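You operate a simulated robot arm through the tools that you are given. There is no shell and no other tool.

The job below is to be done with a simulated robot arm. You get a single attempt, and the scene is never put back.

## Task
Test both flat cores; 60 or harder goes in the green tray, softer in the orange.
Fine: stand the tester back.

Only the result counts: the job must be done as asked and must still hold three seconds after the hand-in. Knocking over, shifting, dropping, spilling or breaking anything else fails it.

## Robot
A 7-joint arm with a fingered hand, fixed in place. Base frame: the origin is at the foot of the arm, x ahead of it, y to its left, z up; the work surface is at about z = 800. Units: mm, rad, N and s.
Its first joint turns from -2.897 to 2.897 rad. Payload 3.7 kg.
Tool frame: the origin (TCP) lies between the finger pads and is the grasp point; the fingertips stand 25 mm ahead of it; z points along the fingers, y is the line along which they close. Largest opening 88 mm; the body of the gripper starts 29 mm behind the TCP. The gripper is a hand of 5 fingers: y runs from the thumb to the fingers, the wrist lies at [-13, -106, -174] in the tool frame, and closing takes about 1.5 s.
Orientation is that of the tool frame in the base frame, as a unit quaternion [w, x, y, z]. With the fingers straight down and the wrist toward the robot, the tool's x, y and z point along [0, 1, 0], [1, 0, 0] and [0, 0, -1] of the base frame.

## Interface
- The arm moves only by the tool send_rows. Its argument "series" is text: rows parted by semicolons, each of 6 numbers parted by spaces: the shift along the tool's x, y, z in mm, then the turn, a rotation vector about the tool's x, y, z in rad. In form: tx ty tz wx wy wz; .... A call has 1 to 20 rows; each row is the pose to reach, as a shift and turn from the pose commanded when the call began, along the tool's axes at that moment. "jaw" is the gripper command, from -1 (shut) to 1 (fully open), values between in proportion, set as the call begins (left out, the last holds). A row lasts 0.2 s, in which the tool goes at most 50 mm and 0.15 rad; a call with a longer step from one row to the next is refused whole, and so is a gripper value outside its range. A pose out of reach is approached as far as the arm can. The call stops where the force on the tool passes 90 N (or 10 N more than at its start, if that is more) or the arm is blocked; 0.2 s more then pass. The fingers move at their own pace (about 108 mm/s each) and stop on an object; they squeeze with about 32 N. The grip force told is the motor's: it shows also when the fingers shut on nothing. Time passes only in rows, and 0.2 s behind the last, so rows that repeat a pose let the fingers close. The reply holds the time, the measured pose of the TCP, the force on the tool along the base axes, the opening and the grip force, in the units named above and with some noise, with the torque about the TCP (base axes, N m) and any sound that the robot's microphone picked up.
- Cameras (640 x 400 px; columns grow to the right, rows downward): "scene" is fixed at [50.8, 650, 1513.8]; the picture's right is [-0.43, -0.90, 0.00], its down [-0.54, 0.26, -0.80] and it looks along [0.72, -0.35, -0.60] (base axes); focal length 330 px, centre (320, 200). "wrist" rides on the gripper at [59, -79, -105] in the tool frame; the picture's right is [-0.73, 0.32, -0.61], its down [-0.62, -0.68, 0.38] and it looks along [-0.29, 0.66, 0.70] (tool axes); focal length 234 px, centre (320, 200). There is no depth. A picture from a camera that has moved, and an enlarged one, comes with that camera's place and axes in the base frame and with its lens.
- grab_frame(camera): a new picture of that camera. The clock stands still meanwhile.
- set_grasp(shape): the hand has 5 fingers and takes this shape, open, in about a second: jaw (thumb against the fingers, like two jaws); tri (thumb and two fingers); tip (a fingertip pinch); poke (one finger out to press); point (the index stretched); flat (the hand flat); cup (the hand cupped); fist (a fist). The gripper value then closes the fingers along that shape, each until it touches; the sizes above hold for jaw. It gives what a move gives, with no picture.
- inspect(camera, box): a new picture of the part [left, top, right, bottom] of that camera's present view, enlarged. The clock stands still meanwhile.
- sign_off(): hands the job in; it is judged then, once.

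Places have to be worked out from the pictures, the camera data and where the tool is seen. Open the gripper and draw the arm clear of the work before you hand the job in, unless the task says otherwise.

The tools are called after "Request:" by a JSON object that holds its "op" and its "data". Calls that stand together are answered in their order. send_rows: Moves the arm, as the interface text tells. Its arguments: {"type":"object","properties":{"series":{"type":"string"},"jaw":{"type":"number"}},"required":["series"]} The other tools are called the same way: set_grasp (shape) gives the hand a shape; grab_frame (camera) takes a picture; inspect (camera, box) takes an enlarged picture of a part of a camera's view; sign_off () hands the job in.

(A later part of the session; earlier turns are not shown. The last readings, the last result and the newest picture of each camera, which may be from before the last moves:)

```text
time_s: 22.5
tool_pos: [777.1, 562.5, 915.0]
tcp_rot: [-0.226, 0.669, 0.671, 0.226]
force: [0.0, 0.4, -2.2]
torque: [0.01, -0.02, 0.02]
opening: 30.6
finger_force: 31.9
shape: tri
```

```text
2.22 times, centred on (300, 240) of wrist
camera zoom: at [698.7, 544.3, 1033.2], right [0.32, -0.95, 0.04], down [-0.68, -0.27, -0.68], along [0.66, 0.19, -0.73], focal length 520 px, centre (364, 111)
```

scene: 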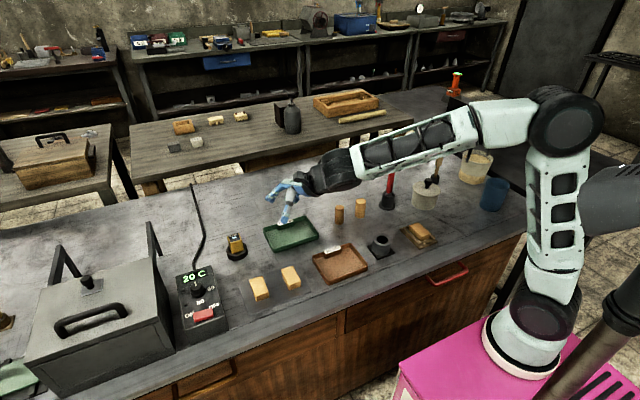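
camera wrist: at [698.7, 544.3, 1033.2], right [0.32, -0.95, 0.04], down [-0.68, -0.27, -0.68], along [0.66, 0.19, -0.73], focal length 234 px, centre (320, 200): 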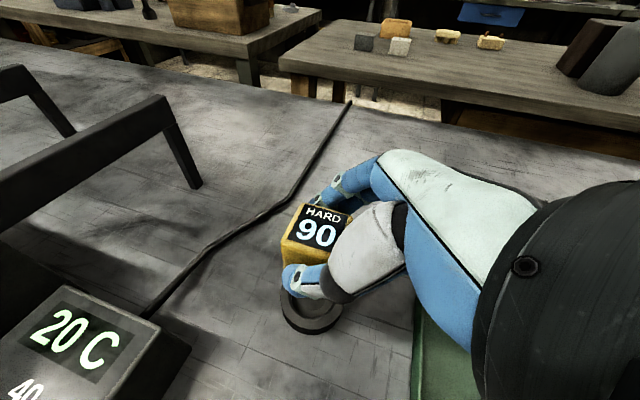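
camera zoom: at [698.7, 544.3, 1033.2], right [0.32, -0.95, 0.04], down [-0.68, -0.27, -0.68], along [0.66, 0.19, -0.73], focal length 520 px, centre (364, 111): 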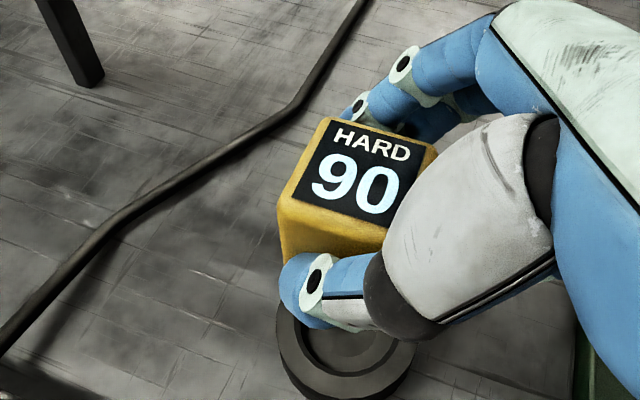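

Compared with the first lift, the hand sits about 1 mm off in -y. I correct for that while descending 40 mm, then check that the foot lines up with the ring.

Request:
{"op": "send_rows", "data": {"series": "-5.4 -0.6 8.4 0 0 0; -11.5 -0.6 16.4 0 0 0; -17.5 -0.6 24.3 0 0 0; -23.6 -0.6 32.3 0 0 0; -23.6 -0.6 32.3 0 0 0", "jaw": -1}}

Request:
{"op": "inspect", "data": {"camera": "scene", "box": [210, 210, 270, 270]}}

Request:
{"op": "inspect", "data": {"camera": "wrist", "box": [220, 150, 400, 330]}}

```text
time_s: 23.7
tool_pos: [777.5, 565.4, 874.6]
tcp_rot: [-0.226, 0.67, 0.67, 0.226]
force: [0.2, -0.1, -2.0]
torque: [-0.02, -0.05, 0.0]
opening: 30.5
finger_force: 32.0
shape: tri
```

```text
6.67 times, centred on (240, 240) of scene
camera zoom: at [50.8, 650.0, 1513.8], right [-0.43, -0.9, 0.0], down [-0.54, 0.26, -0.8], along [0.72, -0.35, -0.6], focal length 2200 px, centre (853, -67)
```

zoom: 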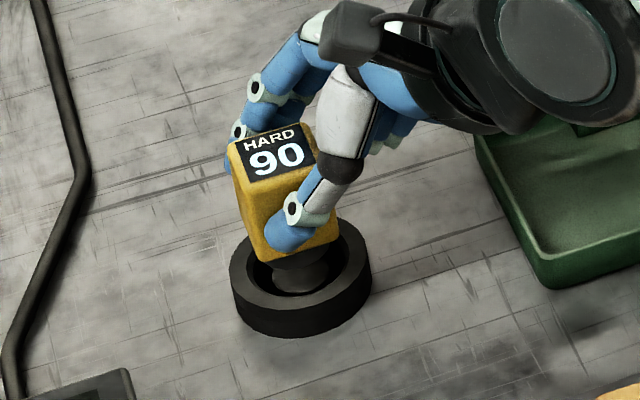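

```text
2.22 times, centred on (310, 240) of wrist
camera zoom: at [698.0, 546.8, 993.4], right [0.32, -0.95, 0.04], down [-0.68, -0.27, -0.68], along [0.66, 0.19, -0.73], focal length 520 px, centre (342, 111)
```

zoom: 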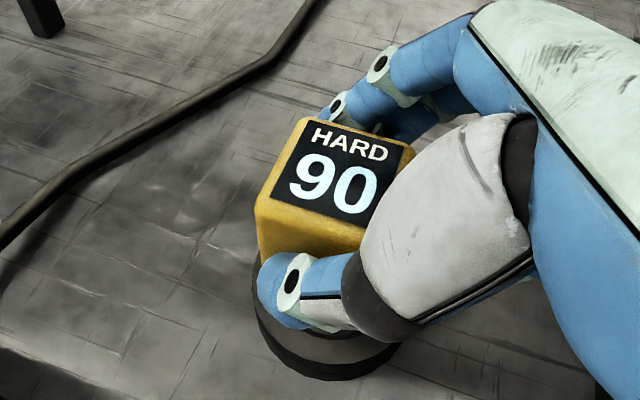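

The round foot is centred over the ring opening. I descend a further 16 mm and read the force.

Request:
{"op": "send_rows", "data": {"series": "-2.4 0 3.2 0 0 0; -4.8 0 6.4 0 0 0; -7.3 0 9.6 0 0 0; -9.7 0 12.7 0 0 0; -9.7 0 12.7 0 0 0", "jaw": -1}}

Request:
{"op": "inspect", "data": {"camera": "scene", "box": [210, 210, 270, 270]}}

```text
time_s: 24.9
tool_pos: [777.8, 565.4, 858.8]
tcp_rot: [-0.225, 0.67, 0.67, 0.226]
force: [-0.1, -0.3, -1.3]
torque: [0.0, 0.01, -0.01]
opening: 30.3
finger_force: 31.6
shape: tri
```

```text
6.67 times, centred on (240, 240) of scene
camera zoom: at [50.8, 650.0, 1513.8], right [-0.43, -0.9, 0.0], down [-0.54, 0.26, -0.8], along [0.72, -0.35, -0.6], focal length 2200 px, centre (853, -67)
```

zoom: 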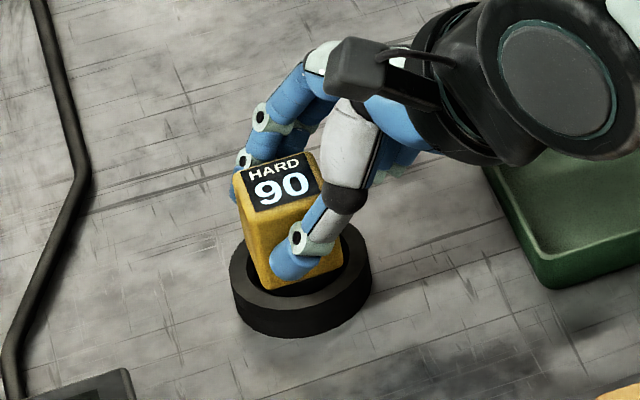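

Still free of contact. I go down 2.5 mm more and watch the force for seating.

Request:
{"op": "send_rows", "data": {"series": "-0.6 0 0.8 0 0 0; -1.2 0 1.6 0 0 0; -1.5 0 2 0 0 0; -1.5 0 2 0 0 0", "jaw": -1}}

```text
time_s: 25.9
tool_pos: [777.0, 564.1, 857.1]
tcp_rot: [-0.226, 0.67, 0.67, 0.227]
force: [-0.4, 0.8, -1.8]
torque: [0.0, -0.02, -0.01]
opening: 30.5
finger_force: 31.8
shape: tri
```

No seating force yet. I go another 1.5 mm.

Request:
{"op": "send_rows", "data": {"series": "-0.5 0 0.6 0 0 0; -0.9 0 1.2 0 0 0; -0.9 0 1.2 0 0 0; -0.9 0 1.2 0 0 0", "jaw": -1}}

Request:
{"op": "inspect", "data": {"camera": "wrist", "box": [220, 150, 400, 330]}}

Request:
{"op": "inspect", "data": {"camera": "scene", "box": [205, 205, 285, 275]}}

```text
time_s: 26.9
tool_pos: [777.8, 564.0, 854.1]
tcp_rot: [-0.225, 0.67, 0.671, 0.226]
force: [-1.5, 0.0, -1.5]
torque: [-0.05, -0.01, -0.01]
opening: 30.6
finger_force: 31.2
shape: tri
```

```text
2.22 times, centred on (310, 240) of wrist
camera zoom: at [698.1, 546.7, 972.9], right [0.32, -0.95, 0.04], down [-0.68, -0.27, -0.68], along [0.66, 0.19, -0.73], focal length 520 px, centre (342, 111)
```

zoom: 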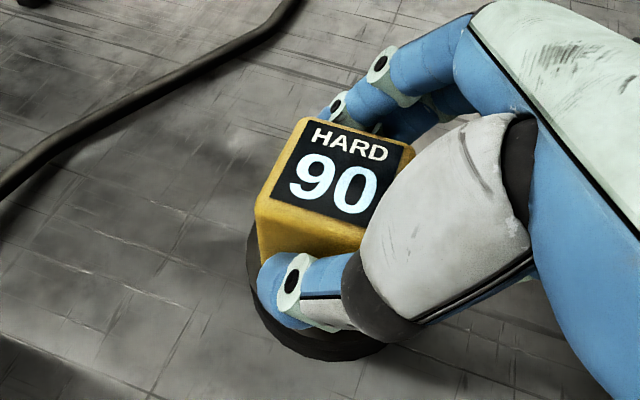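

```text
5.71 times, centred on (245, 240) of scene
camera zoom: at [50.8, 650.0, 1513.8], right [-0.43, -0.9, 0.0], down [-0.54, 0.26, -0.8], along [0.72, -0.35, -0.6], focal length 1886 px, centre (749, -29)
```

zoom: 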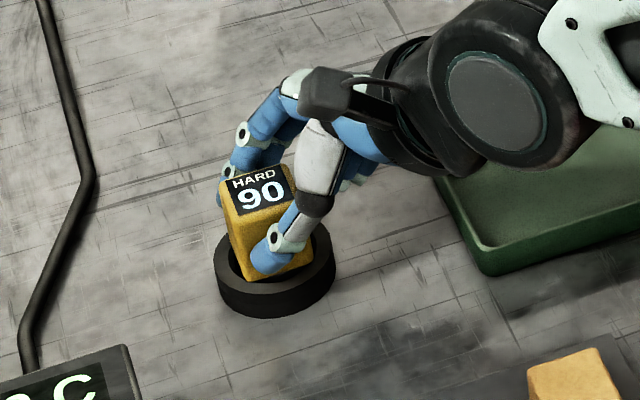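

The pose matches the original grasp and nothing has touched yet. I lower in 1 mm steps until the foot touches.

Request:
{"op": "send_rows", "data": {"series": "-0.6 0 0.8 0 0 0; -0.6 0 0.8 0 0 0; -0.6 0 0.8 0 0 0", "jaw": -1}}

```text
time_s: 27.7
tool_pos: [777.7, 565.1, 854.3]
tcp_rot: [-0.226, 0.67, 0.67, 0.226]
force: [-0.8, -0.2, 0.6]
torque: [0.07, -0.02, 0.03]
opening: 30.4
finger_force: 32.1
shape: tri
```

The foot is seated (force changed by about 2 N). I open the fingers to release the tester.

Request:
{"op": "send_rows", "data": {"series": "0 0 0 0 0 0; 0 0 0 0 0 0; 0 0 0 0 0 0; 0 0 0 0 0 0", "jaw": -0.1}}

Request:
{"op": "send_rows", "data": {"series": "0 0 0 0 0 0; 0 0 0 0 0 0; 0 0 0 0 0 0; 0 0 0 0 0 0; 0 0 0 0 0 0", "jaw": 1}}

Request:
{"op": "inspect", "data": {"camera": "scene", "box": [205, 205, 285, 275]}}

Request:
{"op": "inspect", "data": {"camera": "wrist", "box": [220, 150, 400, 330]}}

```text
time_s: 28.7
tool_pos: [777.4, 565.3, 854.7]
tcp_rot: [-0.226, 0.67, 0.67, 0.226]
force: [-0.3, -0.5, 0.1]
torque: [-0.02, -0.01, -0.04]
opening: 39.1
finger_force: 0.1
shape: tri
```

```text
time_s: 29.9
tool_pos: [777.0, 565.0, 854.9]
tcp_rot: [-0.225, 0.671, 0.67, 0.225]
force: [0.8, 0.7, 0.3]
torque: [0.01, -0.04, 0.01]
opening: 87.6
finger_force: 0.0
shape: tri
```

```text
5.71 times, centred on (245, 240) of scene
camera zoom: at [50.8, 650.0, 1513.8], right [-0.43, -0.9, 0.0], down [-0.54, 0.26, -0.8], along [0.72, -0.35, -0.6], focal length 1886 px, centre (749, -29)
```

zoom: 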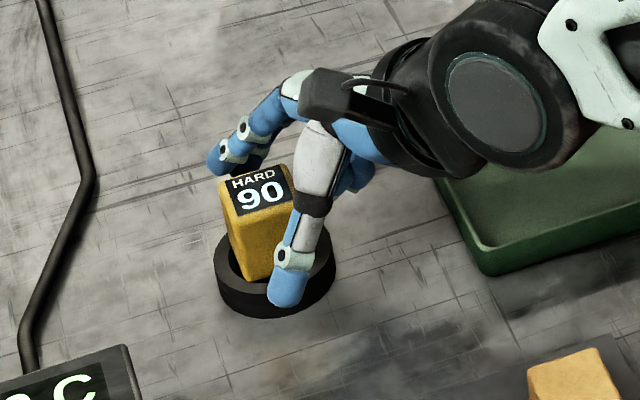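

```text
2.22 times, centred on (310, 240) of wrist
camera zoom: at [698.2, 546.8, 972.1], right [0.32, -0.95, 0.04], down [-0.68, -0.27, -0.68], along [0.66, 0.19, -0.73], focal length 520 px, centre (342, 111)
```

zoom: 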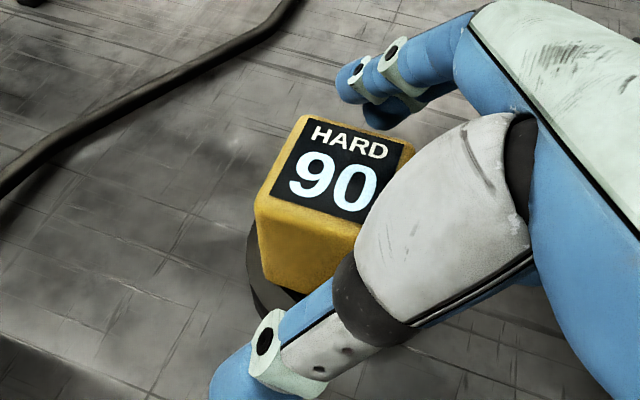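

The tester is standing back in its ring, upright and still. I retreat along the fingers, then move over core B while untilting the hand to straight down.

Request:
{"op": "send_rows", "data": {"series": "0 0 -20 0 0 0; 0 0 -50 0 0 0; 0 0 -80 0 0 0; -4.2 -33.4 -91.3 0 -0.13 0; -8.5 -66.8 -102.6 0 -0.26 0; -12.7 -100.2 -113.8 0 -0.39 0; -17 -133.6 -125.1 0 -0.52 0; -21.2 -167 -136.4 0 -0.65 0; -21.2 -167 -136.4 0 -0.65 0", "jaw": 1}}

Request:
{"op": "grab_frame", "data": {"camera": "scene"}}

Request:
{"op": "grab_frame", "data": {"camera": "wrist"}}

```text
time_s: 31.9
tool_pos: [608.4, 463.2, 949.7]
tcp_rot: [0.0, 0.707, 0.707, -0.001]
force: [0.2, 0.2, -0.3]
torque: [0.0, -0.02, 0.0]
opening: 88.0
finger_force: 0.1
shape: tri
```

```text
taken
```

scene: 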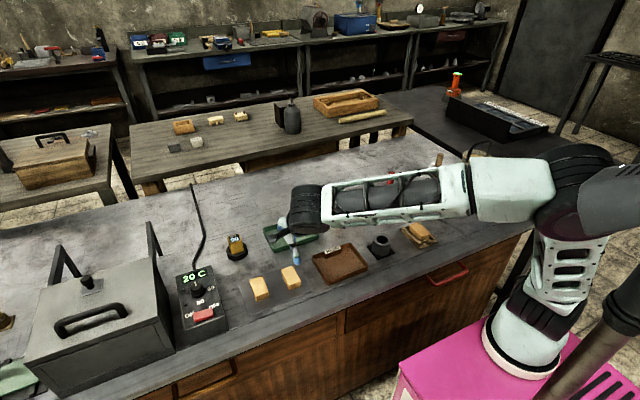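

```text
taken
camera wrist: at [529.1, 522.0, 1053.2], right [0.32, -0.73, 0.61], down [-0.68, -0.62, -0.38], along [0.66, -0.29, -0.7], focal length 234 px, centre (320, 200)
```

wrist: 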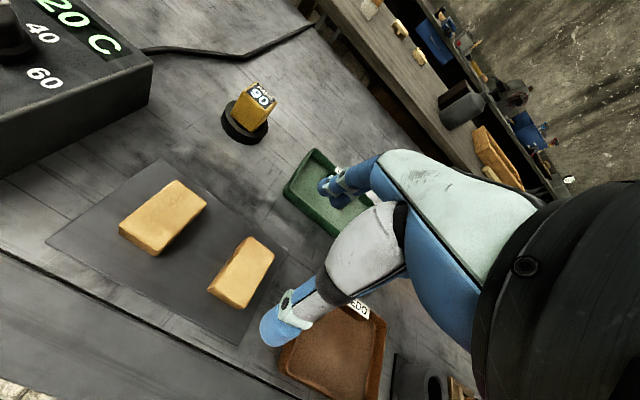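

I enlarge this wrist view to measure both blocks again from a new angle.

Request:
{"op": "inspect", "data": {"camera": "wrist", "box": [90, 160, 300, 330]}}

```text
2.35 times, centred on (195, 245) of wrist
camera zoom: at [529.1, 522.0, 1053.2], right [0.32, -0.73, 0.61], down [-0.68, -0.62, -0.38], along [0.66, -0.29, -0.7], focal length 551 px, centre (614, 94)
```

zoom: 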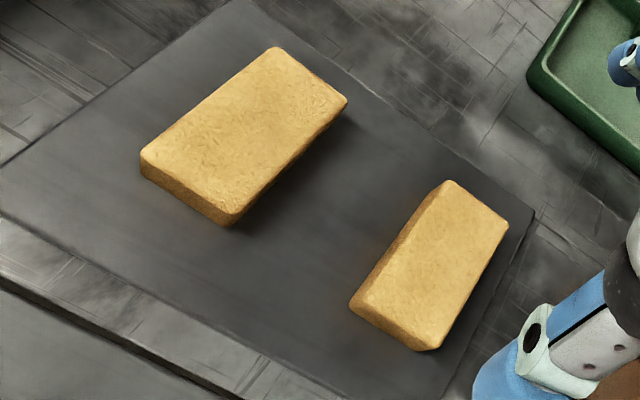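

The two views agree: A at about (613, 552) and B at about (610, 465), both axis-aligned with tops near z = 827. I yaw the hand 90° here, at height, so that the fingers close across each block's 34 mm width.

Request:
{"op": "send_rows", "data": {"series": "0 0 0 0 0 -0.143; 0 0 0 0 0 -0.286; 0 0 0 0 0 -0.428; 0 0 0 0 0 -0.571; 0 0 0 0 0 -0.714; 0 0 0 0 0 -0.857; 0 0 0 0 0 -1.0; 0 0 0 0 0 -1.142; 0 0 0 0 0 -1.285; 0 0 0 0 0 -1.428; 0 0 0 0 0 -1.571; 0 0 0 0 0 -1.571", "jaw": 1}}

Request:
{"op": "grab_frame", "data": {"camera": "scene"}}

Request:
{"op": "grab_frame", "data": {"camera": "wrist"}}

```text
time_s: 34.5
tool_pos: [610.5, 465.7, 950.1]
tcp_rot: [0.0, -0.001, 1.0, 0.0]
force: [0.3, 0.4, -0.3]
torque: [0.01, -0.03, 0.01]
opening: 87.6
finger_force: 0.0
shape: tri
```

```text
taken
```

scene: 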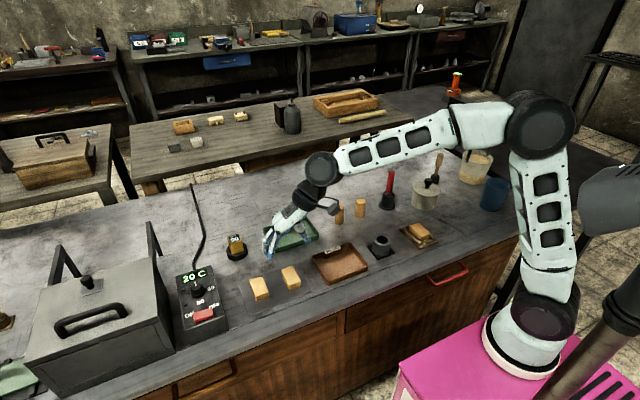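

```text
taken
camera wrist: at [551.1, 385.6, 1053.4], right [0.73, 0.32, 0.61], down [0.63, -0.68, -0.38], along [0.29, 0.66, -0.7], focal length 234 px, centre (320, 200)
```

wrist: 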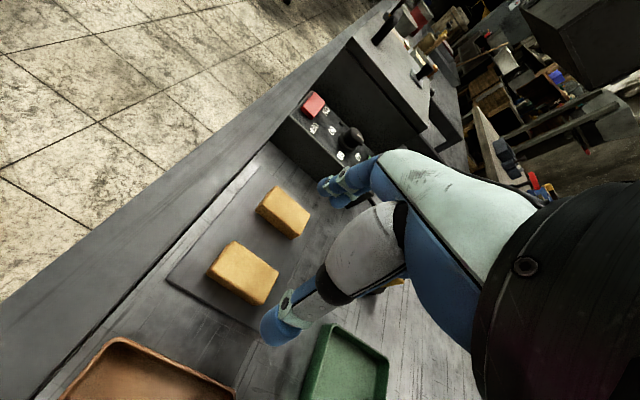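

The yaw worked. I now tilt the fingers slightly forward by 0.35 rad so the folded fingers stay clear of the block, set the opening to about 70 mm, and come down part of the way over core B.

Request:
{"op": "send_rows", "data": {"series": "1.8 0 20 0 -0.117 0; 3.5 0.1 40 0 -0.234 0; 5.3 0.2 60 0 -0.35 0; 5.3 0.2 60 0 -0.35 0; 5.3 0.2 60 0 -0.35 0", "jaw": 0.6}}

Request:
{"op": "grab_frame", "data": {"camera": "wrist"}}

Request:
{"op": "inspect", "data": {"camera": "scene", "box": [230, 200, 350, 310]}}

```text
time_s: 35.7
tool_pos: [605.1, 466.6, 889.8]
tcp_rot: [0.174, -0.001, 0.985, 0.0]
force: [0.0, -0.4, 0.1]
torque: [-0.01, -0.02, 0.0]
opening: 70.6
finger_force: 0.0
shape: tri
```

```text
taken
camera wrist: at [513.1, 384.6, 967.9], right [0.47, 0.32, 0.82], down [0.72, -0.68, -0.15], along [0.51, 0.66, -0.55], focal length 234 px, centre (320, 200)
```

wrist: 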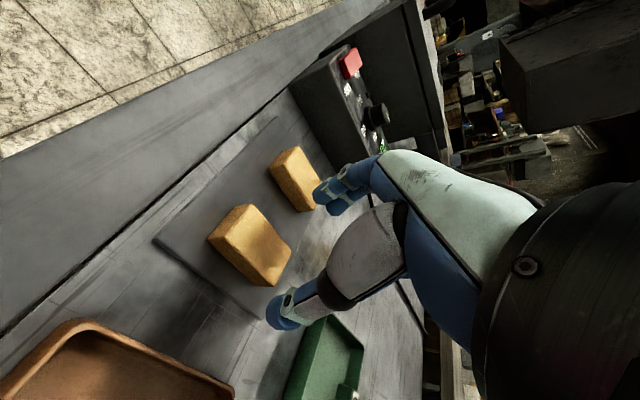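

```text
3.64 times, centred on (290, 255) of scene
camera zoom: at [50.8, 650.0, 1513.8], right [-0.43, -0.9, 0.0], down [-0.54, 0.26, -0.8], along [0.72, -0.35, -0.6], focal length 1200 px, centre (429, 0)
```

zoom: 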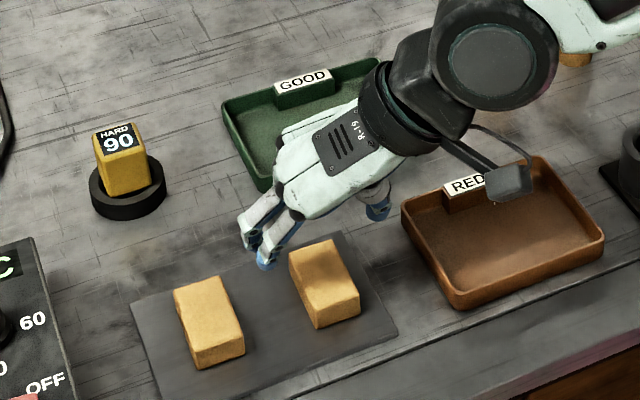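

The hand straddles core B with the thumb on the right and the fingers between the cores. I descend 42 mm and recheck before the last part.

Request:
{"op": "send_rows", "data": {"series": "4.8 0.5 13.1 0 0 0; 9.6 1 26.3 0 0 0; 14.4 1 39.4 0 0 0; 14.4 1 39.4 0 0 0", "jaw": 0.6}}

Request:
{"op": "grab_frame", "data": {"camera": "wrist"}}

Request:
{"op": "inspect", "data": {"camera": "scene", "box": [250, 230, 330, 310]}}

```text
time_s: 36.7
tool_pos: [604.8, 468.1, 847.3]
tcp_rot: [0.175, -0.001, 0.985, 0.0]
force: [-0.4, 0.0, 0.9]
torque: [-0.02, 0.02, -0.01]
opening: 70.6
finger_force: 0.1
shape: tri
```

```text
taken
camera wrist: at [513.4, 387.3, 925.2], right [0.47, 0.32, 0.82], down [0.72, -0.68, -0.15], along [0.51, 0.66, -0.55], focal length 234 px, centre (320, 200)
```

wrist: 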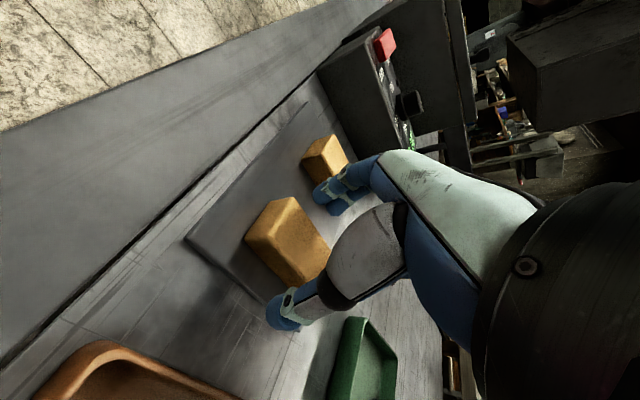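

```text
5.00 times, centred on (290, 270) of scene
camera zoom: at [50.8, 650.0, 1513.8], right [-0.43, -0.9, 0.0], down [-0.54, 0.26, -0.8], along [0.72, -0.35, -0.6], focal length 1650 px, centre (470, -150)
```

zoom: 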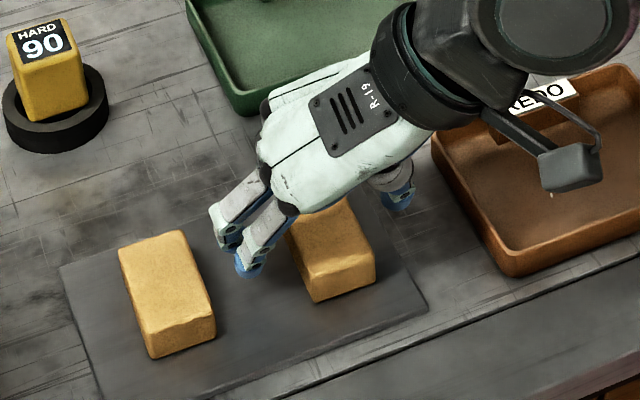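

Clearances look fine on both sides. I descend the last 11.5 mm to grasp height.

Request:
{"op": "send_rows", "data": {"series": "1.4 -0.7 3.8 0 0 0; 2.8 -0.7 7.6 0 0 0; 3.9 -0.7 10.8 0 0 0; 3.9 -0.7 10.8 0 0 0", "jaw": 0.6}}

Request:
{"op": "inspect", "data": {"camera": "wrist", "box": [220, 120, 420, 340]}}

Request:
{"op": "inspect", "data": {"camera": "scene", "box": [250, 230, 330, 310]}}

```text
time_s: 37.7
tool_pos: [606.1, 466.5, 835.3]
tcp_rot: [0.174, 0.0, 0.985, 0.0]
force: [0.1, 0.7, -0.3]
torque: [-0.02, 0.02, 0.03]
opening: 70.5
finger_force: 0.1
shape: tri
```

```text
1.82 times, centred on (320, 230) of wrist
camera zoom: at [514.4, 386.6, 913.5], right [0.47, 0.32, 0.82], down [0.72, -0.68, -0.15], along [0.51, 0.66, -0.55], focal length 426 px, centre (320, 146)
```

zoom: 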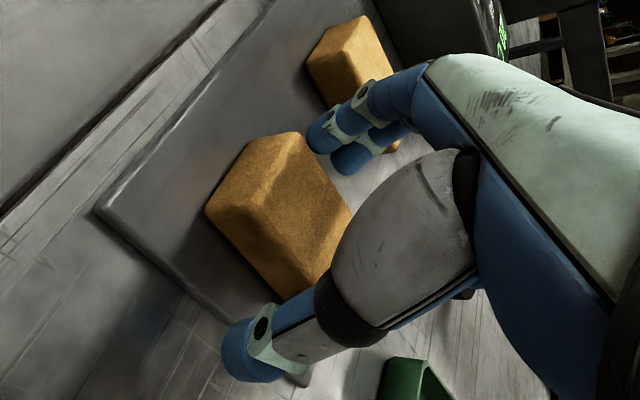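

```text
5.00 times, centred on (290, 270) of scene
camera zoom: at [50.8, 650.0, 1513.8], right [-0.43, -0.9, 0.0], down [-0.54, 0.26, -0.8], along [0.72, -0.35, -0.6], focal length 1650 px, centre (470, -150)
```

zoom: 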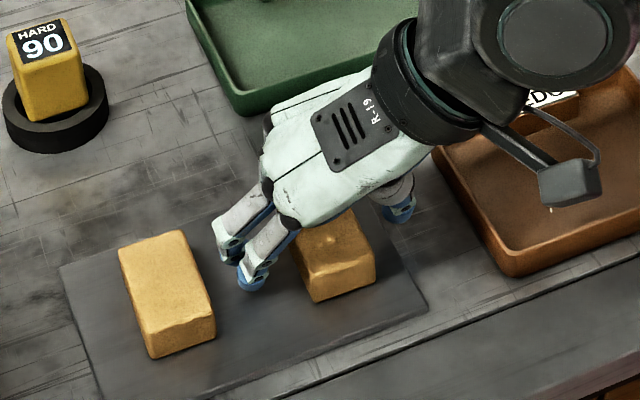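

The fingers straddle core B near its middle at grasp height. I close them.

Request:
{"op": "send_rows", "data": {"series": "0 0 0 0 0 0; 0 0 0 0 0 0; 0 0 0 0 0 0; 0 0 0 0 0 0; 0 0 0 0 0 0; 0 0 0 0 0 0; 0 0 0 0 0 0", "jaw": -1}}

Request:
{"op": "inspect", "data": {"camera": "wrist", "box": [220, 120, 420, 340]}}

Request:
{"op": "inspect", "data": {"camera": "scene", "box": [250, 230, 330, 310]}}

```text
time_s: 39.3
tool_pos: [605.7, 466.1, 835.9]
tcp_rot: [0.173, -0.001, 0.985, 0.0]
force: [-0.9, 0.1, 0.2]
torque: [-0.01, -0.03, 0.0]
opening: 30.4
finger_force: 32.2
shape: tri
```

```text
1.82 times, centred on (320, 230) of wrist
camera zoom: at [514.4, 386.6, 913.6], right [0.47, 0.32, 0.82], down [0.72, -0.68, -0.15], along [0.51, 0.66, -0.55], focal length 426 px, centre (320, 146)
```

zoom: 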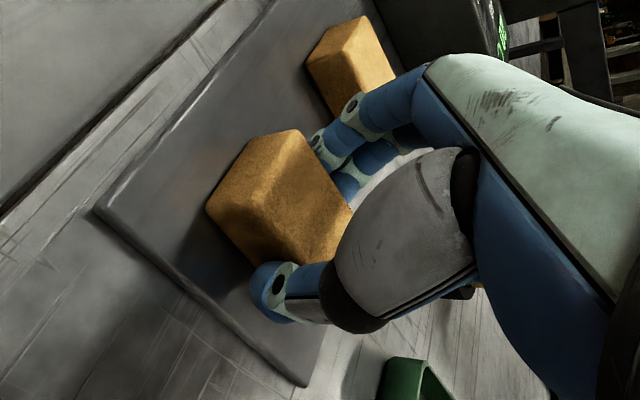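

```text
5.00 times, centred on (290, 270) of scene
camera zoom: at [50.8, 650.0, 1513.8], right [-0.43, -0.9, 0.0], down [-0.54, 0.26, -0.8], along [0.72, -0.35, -0.6], focal length 1650 px, centre (470, -150)
```

zoom: 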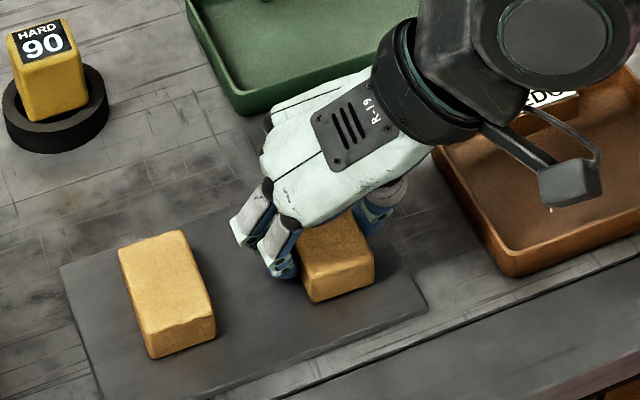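

Core B is gripped with 32 N. I lift it 70 mm.

Request:
{"op": "send_rows", "data": {"series": "-1.7 0 -4.7 0 0 0; -5.1 0 -14.1 0 0 0; -10.3 0 -28.2 0 0 0; -17.2 0 -47 0 0 0; -24 0 -65.7 0 0 0; -24 0 -65.7 0 0 0", "jaw": -1}}

Request:
{"op": "grab_frame", "data": {"camera": "wrist"}}

Request:
{"op": "inspect", "data": {"camera": "scene", "box": [230, 190, 370, 310]}}

```text
time_s: 40.7
tool_pos: [604.3, 466.5, 907.7]
tcp_rot: [0.174, -0.001, 0.985, 0.0]
force: [-1.1, 0.0, -0.4]
torque: [0.01, -0.01, -0.03]
opening: 30.3
finger_force: 31.6
shape: tri
```

```text
taken
camera wrist: at [513.4, 385.5, 984.7], right [0.47, 0.32, 0.82], down [0.72, -0.68, -0.15], along [0.51, 0.66, -0.55], focal length 234 px, centre (320, 200)
```

wrist: 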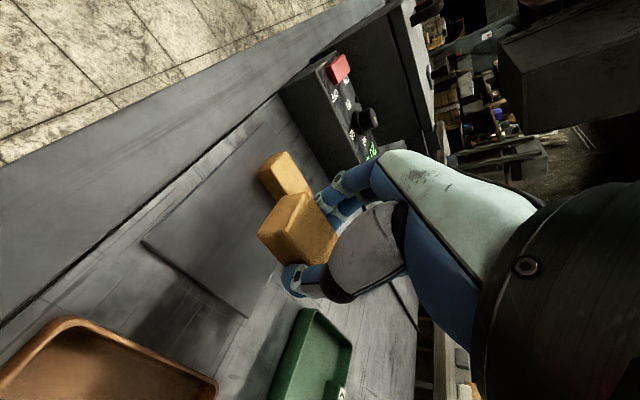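

```text
3.33 times, centred on (300, 250) of scene
camera zoom: at [50.8, 650.0, 1513.8], right [-0.43, -0.9, 0.0], down [-0.54, 0.26, -0.8], along [0.72, -0.35, -0.6], focal length 1100 px, centre (387, 33)
```

zoom: 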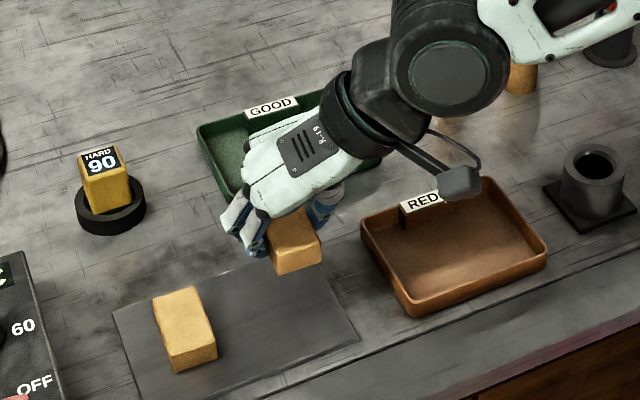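

Core B is held level. From the first wrist view the green tray spans about x 727–832 and y 328–471, so I carry the core above (772, 400) and look before lowering.

Request:
{"op": "send_rows", "data": {"series": "-30.7 -12.9 11.2 0 0 0; -61.3 -25.8 22.4 0 0 0; -92 -38.7 33.6 0 0 0; -122.6 -51.6 44.8 0 0 0; -153.3 -64.5 56 0 0 0; -153.3 -64.5 56 0 0 0; -153.3 -64.5 56 0 0 0", "jaw": -1}}

Request:
{"op": "grab_frame", "data": {"camera": "wrist"}}

Request:
{"op": "inspect", "data": {"camera": "scene", "box": [240, 180, 360, 280]}}

```text
time_s: 42.3
tool_pos: [768.2, 403.0, 907.6]
tcp_rot: [0.174, -0.001, 0.985, 0.001]
force: [0.2, 0.5, -1.0]
torque: [0.02, -0.01, -0.01]
opening: 30.1
finger_force: 32.3
shape: tri
```

```text
taken
camera wrist: at [677.1, 323.2, 985.2], right [0.47, 0.32, 0.82], down [0.72, -0.68, -0.15], along [0.51, 0.66, -0.55], focal length 234 px, centre (320, 200)
```

wrist: 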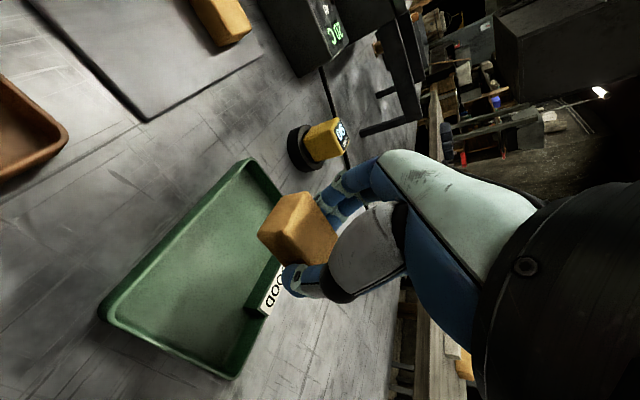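

```text
4.00 times, centred on (300, 230) of scene
camera zoom: at [50.8, 650.0, 1513.8], right [-0.43, -0.9, 0.0], down [-0.54, 0.26, -0.8], along [0.72, -0.35, -0.6], focal length 1320 px, centre (400, 80)
```

zoom: 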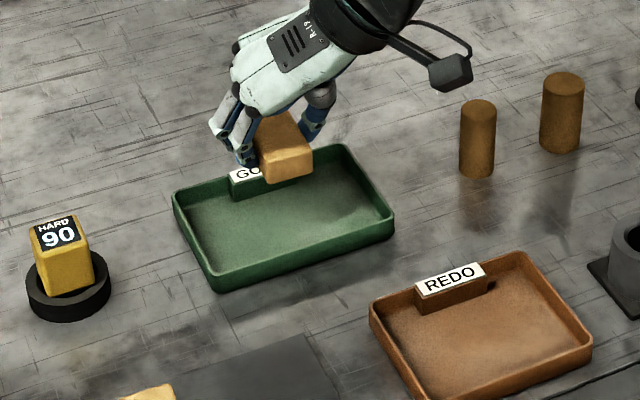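

From here the tray measures x 727–830 and y 327–467, with the label block's front at about x = 819. The core's centre is at about (772.5, 402), well inside, so I lower 58 mm with a small centring shift.

Request:
{"op": "send_rows", "data": {"series": "3.1 -1.5 14.2 0 0 0; 8 -3 28 0 0 0; 13 -3 42 0 0 0; 18 -3 55.2 0 0 0; 18 -3 55.2 0 0 0", "jaw": -1}}

Request:
{"op": "grab_frame", "data": {"camera": "wrist"}}

Request:
{"op": "inspect", "data": {"camera": "scene", "box": [250, 190, 340, 270]}}

```text
time_s: 43.5
tool_pos: [769.9, 400.2, 847.9]
tcp_rot: [0.173, -0.001, 0.985, 0.0]
force: [-0.4, -0.2, -1.4]
torque: [0.0, 0.02, 0.0]
opening: 30.2
finger_force: 31.8
shape: tri
```

```text
taken
camera wrist: at [678.9, 319.0, 925.9], right [0.47, 0.32, 0.82], down [0.72, -0.68, -0.15], along [0.51, 0.66, -0.55], focal length 234 px, centre (320, 200)
```

wrist: 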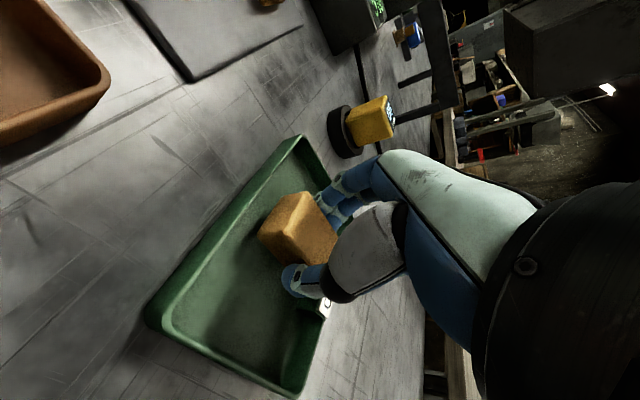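

```text
5.00 times, centred on (295, 230) of scene
camera zoom: at [50.8, 650.0, 1513.8], right [-0.43, -0.9, 0.0], down [-0.54, 0.26, -0.8], along [0.72, -0.35, -0.6], focal length 1650 px, centre (445, 50)
```

zoom: 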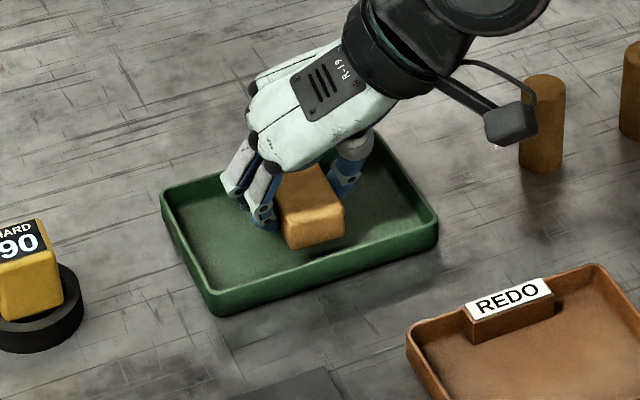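

The core is over the tray floor, clear of the walls and the label. I lower 8 mm more and then feel for contact.

Request:
{"op": "send_rows", "data": {"series": "1 0 2.8 0 0 0; 2 0 5.6 0 0 0; 2.7 0 7.5 0 0 0; 2.7 0 7.5 0 0 0", "jaw": -1}}

```text
time_s: 44.5
tool_pos: [769.5, 399.4, 839.9]
tcp_rot: [0.173, 0.0, 0.985, 0.0]
force: [0.0, -0.3, -1.5]
torque: [0.01, -0.02, 0.0]
opening: 30.3
finger_force: 32.2
shape: tri
```

No contact yet. I lower in 1 mm steps.

Request:
{"op": "send_rows", "data": {"series": "0.34 0 0.94 0 0 0; 0.69 0 1.88 0 0 0; 0.69 0 1.88 0 0 0", "jaw": -1}}

Request:
{"op": "inspect", "data": {"camera": "scene", "box": [270, 200, 340, 260]}}

```text
time_s: 45.3
tool_pos: [769.7, 398.0, 838.1]
tcp_rot: [0.175, -0.001, 0.985, 0.001]
force: [-0.2, -0.4, -0.6]
torque: [0.01, 0.0, 0.0]
opening: 30.3
finger_force: 31.9
shape: tri
```

```text
6.67 times, centred on (305, 230) of scene
camera zoom: at [50.8, 650.0, 1513.8], right [-0.43, -0.9, 0.0], down [-0.54, 0.26, -0.8], along [0.72, -0.35, -0.6], focal length 2200 px, centre (420, 0)
```

zoom: 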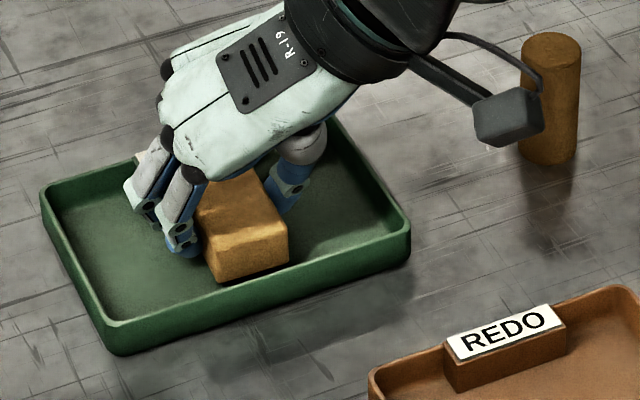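

The core is just above the tray floor. I continue down 1.5 mm.

Request:
{"op": "send_rows", "data": {"series": "0.34 0 0.94 0 0 0; 0.51 0 1.41 0 0 0; 0.51 0 1.41 0 0 0", "jaw": -1}}

```text
time_s: 46.1
tool_pos: [769.9, 399.3, 836.8]
tcp_rot: [0.175, 0.0, 0.985, 0.0]
force: [-1.1, 0.1, -0.7]
torque: [0.01, -0.01, 0.0]
opening: 30.3
finger_force: 32.0
shape: tri
```

Request:
{"op": "send_rows", "data": {"series": "0.34 0 0.94 0 0 0; 0.51 0 1.41 0 0 0; 0.51 0 1.41 0 0 0", "jaw": -1}}

```text
time_s: 46.9
tool_pos: [770.1, 397.5, 835.1]
tcp_rot: [0.174, 0.001, 0.985, 0.0]
force: [0.1, -0.1, -0.7]
torque: [0.0, -0.01, -0.04]
opening: 30.5
finger_force: 32.4
shape: tri
```

There is still no contact force at about z = 835. I lower another 1 mm and look.

Request:
{"op": "send_rows", "data": {"series": "0.34 0 0.94 0 0 0; 0.34 0 0.94 0 0 0; 0.34 0 0.94 0 0 0", "jaw": -1}}

Request:
{"op": "inspect", "data": {"camera": "scene", "box": [280, 210, 330, 255]}}

Request:
{"op": "inspect", "data": {"camera": "wrist", "box": [200, 150, 360, 340]}}

```text
time_s: 47.7
tool_pos: [769.9, 400.7, 833.7]
tcp_rot: [0.174, -0.001, 0.985, 0.0]
force: [0.3, -0.1, -0.4]
torque: [0.0, 0.01, 0.03]
opening: 30.2
finger_force: 31.6
shape: tri
```

```text
8.89 times, centred on (305, 232) of scene
camera zoom: at [50.8, 650.0, 1513.8], right [-0.43, -0.9, 0.0], down [-0.54, 0.26, -0.8], along [0.72, -0.35, -0.6], focal length 2933 px, centre (453, -89)
```

zoom: 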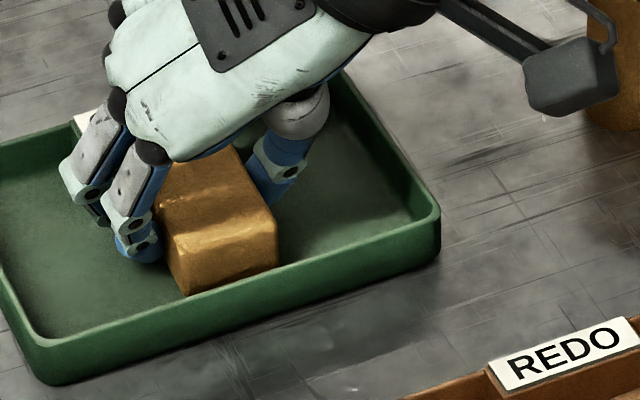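

```text
2.11 times, centred on (280, 245) of wrist
camera zoom: at [678.9, 318.3, 911.6], right [0.47, 0.32, 0.82], down [0.72, -0.68, -0.15], along [0.51, 0.66, -0.55], focal length 493 px, centre (404, 105)
```

zoom: 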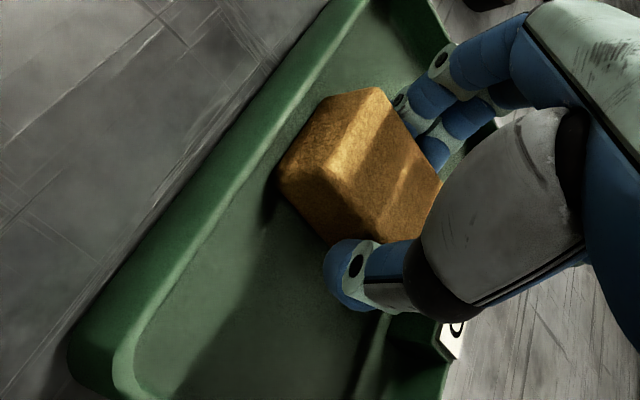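

The gap to the floor looks very small. I lower another 1.5 mm and watch the force.

Request:
{"op": "send_rows", "data": {"series": "0.34 0 0.94 0 0 0; 0.51 0 1.41 0 0 0; 0.51 0 1.41 0 0 0", "jaw": -1}}

```text
time_s: 48.5
tool_pos: [770.7, 399.0, 833.5]
tcp_rot: [0.175, -0.001, 0.985, 0.0]
force: [-1.8, -2.4, 10.3]
torque: [-0.02, 0.0, -0.05]
opening: 30.5
finger_force: 32.0
shape: tri
```

The core has touched the tray floor (about 10 N). I ease up half a millimetre and open the fingers moderately.

Request:
{"op": "send_rows", "data": {"series": "-0.2 0 -0.5 0 0 0; -0.2 0 -0.5 0 0 0; -0.2 0 -0.5 0 0 0; -0.2 0 -0.5 0 0 0; -0.2 0 -0.5 0 0 0", "jaw": 0.3}}

Request:
{"op": "inspect", "data": {"camera": "scene", "box": [250, 190, 340, 270]}}

Request:
{"op": "grab_frame", "data": {"camera": "wrist"}}

```text
time_s: 49.7
tool_pos: [770.4, 399.9, 832.5]
tcp_rot: [0.173, -0.001, 0.985, 0.0]
force: [-1.4, -0.4, 0.7]
torque: [0.02, -0.02, 0.0]
opening: 56.5
finger_force: 0.0
shape: tri
```

```text
5.00 times, centred on (295, 230) of scene
camera zoom: at [50.8, 650.0, 1513.8], right [-0.43, -0.9, 0.0], down [-0.54, 0.26, -0.8], along [0.72, -0.35, -0.6], focal length 1650 px, centre (445, 50)
```

zoom: 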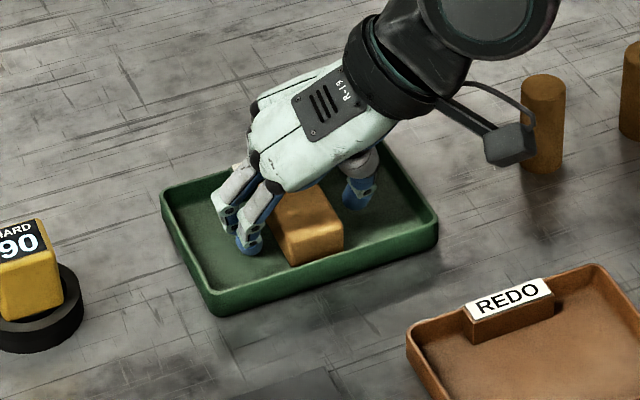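

```text
taken
camera wrist: at [679.4, 318.8, 910.3], right [0.47, 0.32, 0.82], down [0.72, -0.68, -0.15], along [0.51, 0.66, -0.55], focal length 234 px, centre (320, 200)
```

wrist: 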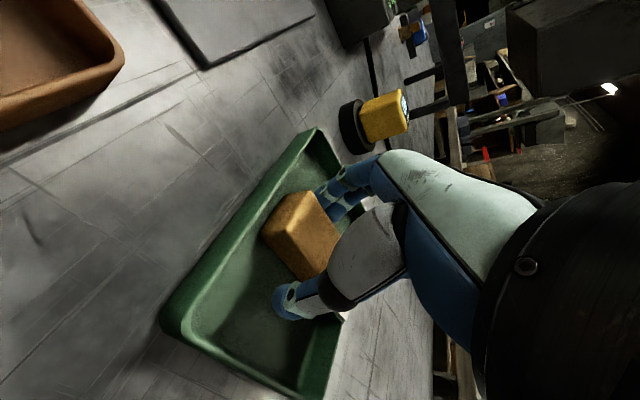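

Core B rests flat in the green tray. I rise straight up and head for core A.

Request:
{"op": "send_rows", "data": {"series": "-3.4 0 -9.4 0 0 0; -8.6 0 -23.5 0 0 0; -17.2 0 -47 0 0 0; -25.7 0 -70.4 0 0 0; -34.3 0 -93.9 0 0 0; -34.3 0 -93.9 0 0 0", "jaw": 0.6}}

Request:
{"op": "grab_frame", "data": {"camera": "scene"}}

Request:
{"op": "grab_frame", "data": {"camera": "wrist"}}

```text
time_s: 51.1
tool_pos: [771.9, 399.5, 932.2]
tcp_rot: [0.173, -0.001, 0.985, -0.001]
force: [0.4, 1.0, 0.4]
torque: [0.0, -0.03, -0.01]
opening: 70.2
finger_force: 0.1
shape: tri
```

```text
taken
```

scene: 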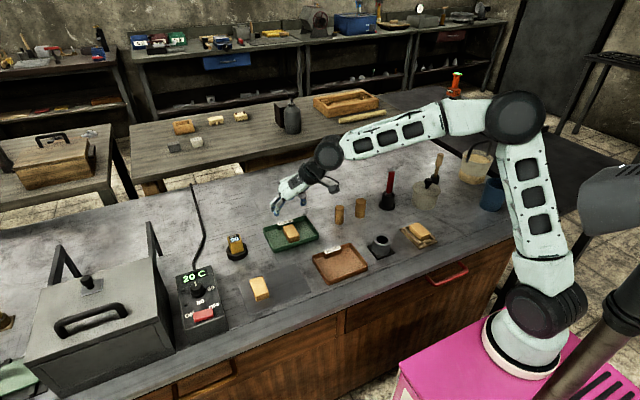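

```text
taken
camera wrist: at [680.2, 318.4, 1010.3], right [0.47, 0.32, 0.82], down [0.72, -0.68, -0.15], along [0.51, 0.66, -0.55], focal length 234 px, centre (320, 200)
```

wrist: 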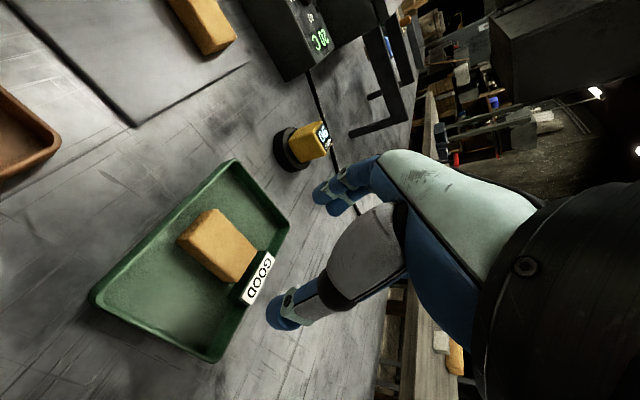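

Core B sits flat in the green tray, clear of the label. I move over core A at (613, 552), staying above everything.

Request:
{"op": "send_rows", "data": {"series": "23.4 22.1 -3.7 0 0 0; 46.9 44.2 -7.4 0 0 0; 70.3 66.3 -11.1 0 0 0; 93.7 88.3 -14.8 0 0 0; 117.1 110.4 -18.5 0 0 0; 140.6 132.5 -22.2 0 0 0; 164 154.6 -25.9 0 0 0; 164 154.6 -25.9 0 0 0", "jaw": 0.6}}

Request:
{"op": "grab_frame", "data": {"camera": "wrist"}}

Request:
{"op": "inspect", "data": {"camera": "scene", "box": [180, 210, 320, 320]}}

```text
time_s: 52.9
tool_pos: [609.4, 551.7, 901.8]
tcp_rot: [0.175, 0.0, 0.985, 0.0]
force: [-0.1, 0.3, 0.0]
torque: [-0.01, 0.01, -0.02]
opening: 70.3
finger_force: 0.0
shape: tri
```

```text
taken
camera wrist: at [517.0, 471.3, 980.1], right [0.47, 0.32, 0.82], down [0.72, -0.68, -0.15], along [0.51, 0.66, -0.55], focal length 234 px, centre (320, 200)
```

wrist: 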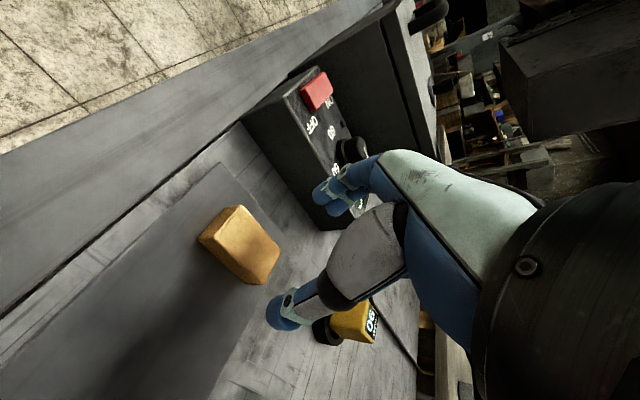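

```text
3.64 times, centred on (250, 265) of scene
camera zoom: at [50.8, 650.0, 1513.8], right [-0.43, -0.9, 0.0], down [-0.54, 0.26, -0.8], along [0.72, -0.35, -0.6], focal length 1200 px, centre (574, -36)
```

zoom: 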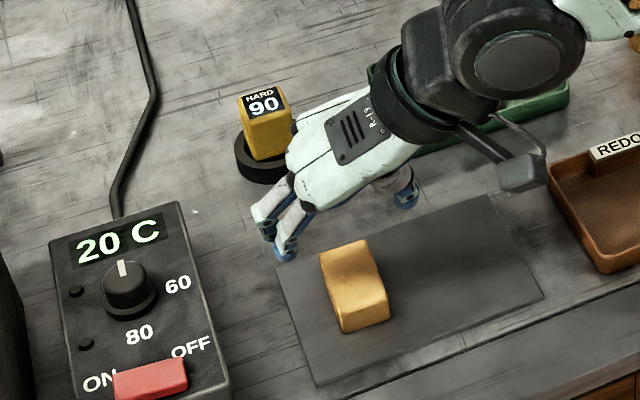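

I am in position over core A with the controller well clear. I descend 55 mm.

Request:
{"op": "send_rows", "data": {"series": "4.7 0.5 12.9 0 0 0; 9.4 1 25.8 0 0 0; 14.2 1 38.7 0 0 0; 18.9 1 51.6 0 0 0; 18.9 1 51.6 0 0 0", "jaw": 0.6}}

Request:
{"op": "inspect", "data": {"camera": "wrist", "box": [200, 120, 420, 340]}}

Request:
{"op": "inspect", "data": {"camera": "scene", "box": [220, 230, 310, 310]}}

```text
time_s: 54.1
tool_pos: [609.1, 554.6, 847.8]
tcp_rot: [0.172, 0.001, 0.985, 0.0]
force: [-0.7, -0.6, -0.3]
torque: [-0.01, 0.01, 0.03]
opening: 70.2
finger_force: 0.0
shape: tri
```

```text
1.82 times, centred on (310, 230) of wrist
camera zoom: at [517.5, 473.1, 924.4], right [0.47, 0.32, 0.82], down [0.72, -0.68, -0.15], along [0.51, 0.66, -0.55], focal length 426 px, centre (338, 146)
```

zoom: 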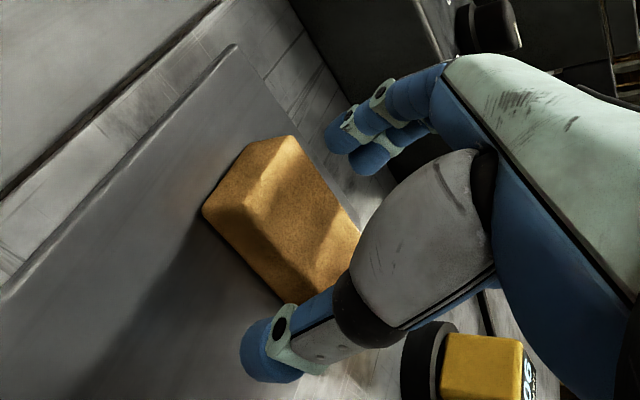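

```text
5.00 times, centred on (265, 270) of scene
camera zoom: at [50.8, 650.0, 1513.8], right [-0.43, -0.9, 0.0], down [-0.54, 0.26, -0.8], along [0.72, -0.35, -0.6], focal length 1650 px, centre (595, -150)
```

zoom: 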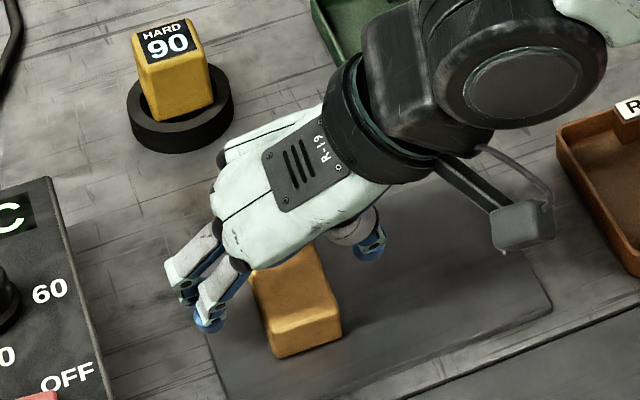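

Everything lines up as it did for core B. I descend the last 12 mm and close the fingers.

Request:
{"op": "send_rows", "data": {"series": "1.4 -0.5 3.8 0 0 0; 2.8 -0.5 7.6 0 0 0; 4.1 -0.5 11.2 0 0 0; 4.1 -0.5 11.2 0 0 0", "jaw": 0.6}}

Request:
{"op": "send_rows", "data": {"series": "0 0 0 0 0 0; 0 0 0 0 0 0; 0 0 0 0 0 0; 0 0 0 0 0 0; 0 0 0 0 0 0; 0 0 0 0 0 0; 0 0 0 0 0 0", "jaw": -1}}

Request:
{"op": "inspect", "data": {"camera": "scene", "box": [220, 230, 310, 310]}}

Request:
{"op": "inspect", "data": {"camera": "wrist", "box": [200, 120, 420, 340]}}

```text
time_s: 55.1
tool_pos: [608.3, 554.7, 834.1]
tcp_rot: [0.175, -0.001, 0.985, 0.0]
force: [-0.7, 0.6, 0.5]
torque: [0.0, -0.01, -0.02]
opening: 70.1
finger_force: 0.1
shape: tri
```

```text
time_s: 56.7
tool_pos: [608.4, 553.5, 834.7]
tcp_rot: [0.174, -0.001, 0.985, 0.001]
force: [0.6, -0.7, 0.8]
torque: [0.0, 0.0, -0.01]
opening: 30.0
finger_force: 31.9
shape: tri
```

```text
5.00 times, centred on (265, 270) of scene
camera zoom: at [50.8, 650.0, 1513.8], right [-0.43, -0.9, 0.0], down [-0.54, 0.26, -0.8], along [0.72, -0.35, -0.6], focal length 1650 px, centre (595, -150)
```

zoom: 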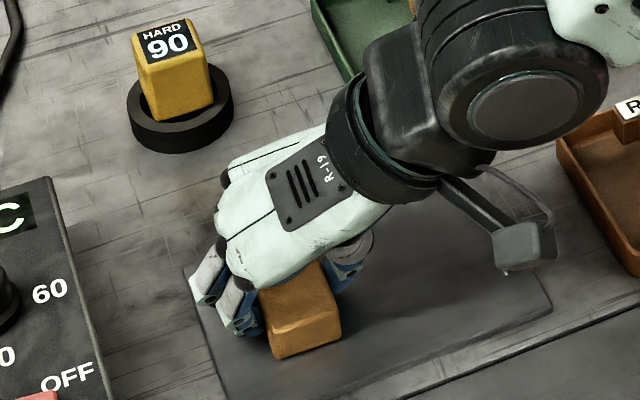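

```text
1.82 times, centred on (310, 230) of wrist
camera zoom: at [516.0, 473.2, 912.3], right [0.47, 0.32, 0.82], down [0.72, -0.68, -0.15], along [0.51, 0.66, -0.55], focal length 426 px, centre (338, 146)
```

zoom: 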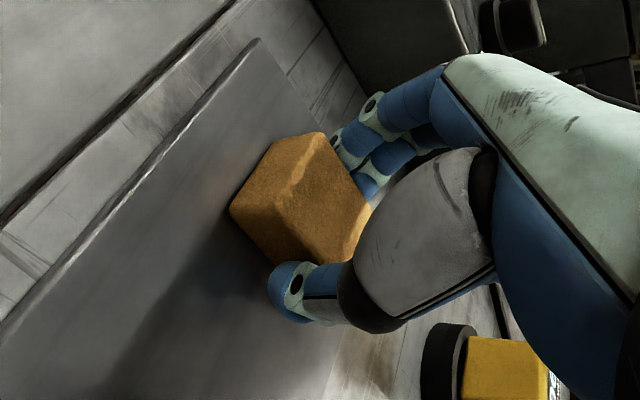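

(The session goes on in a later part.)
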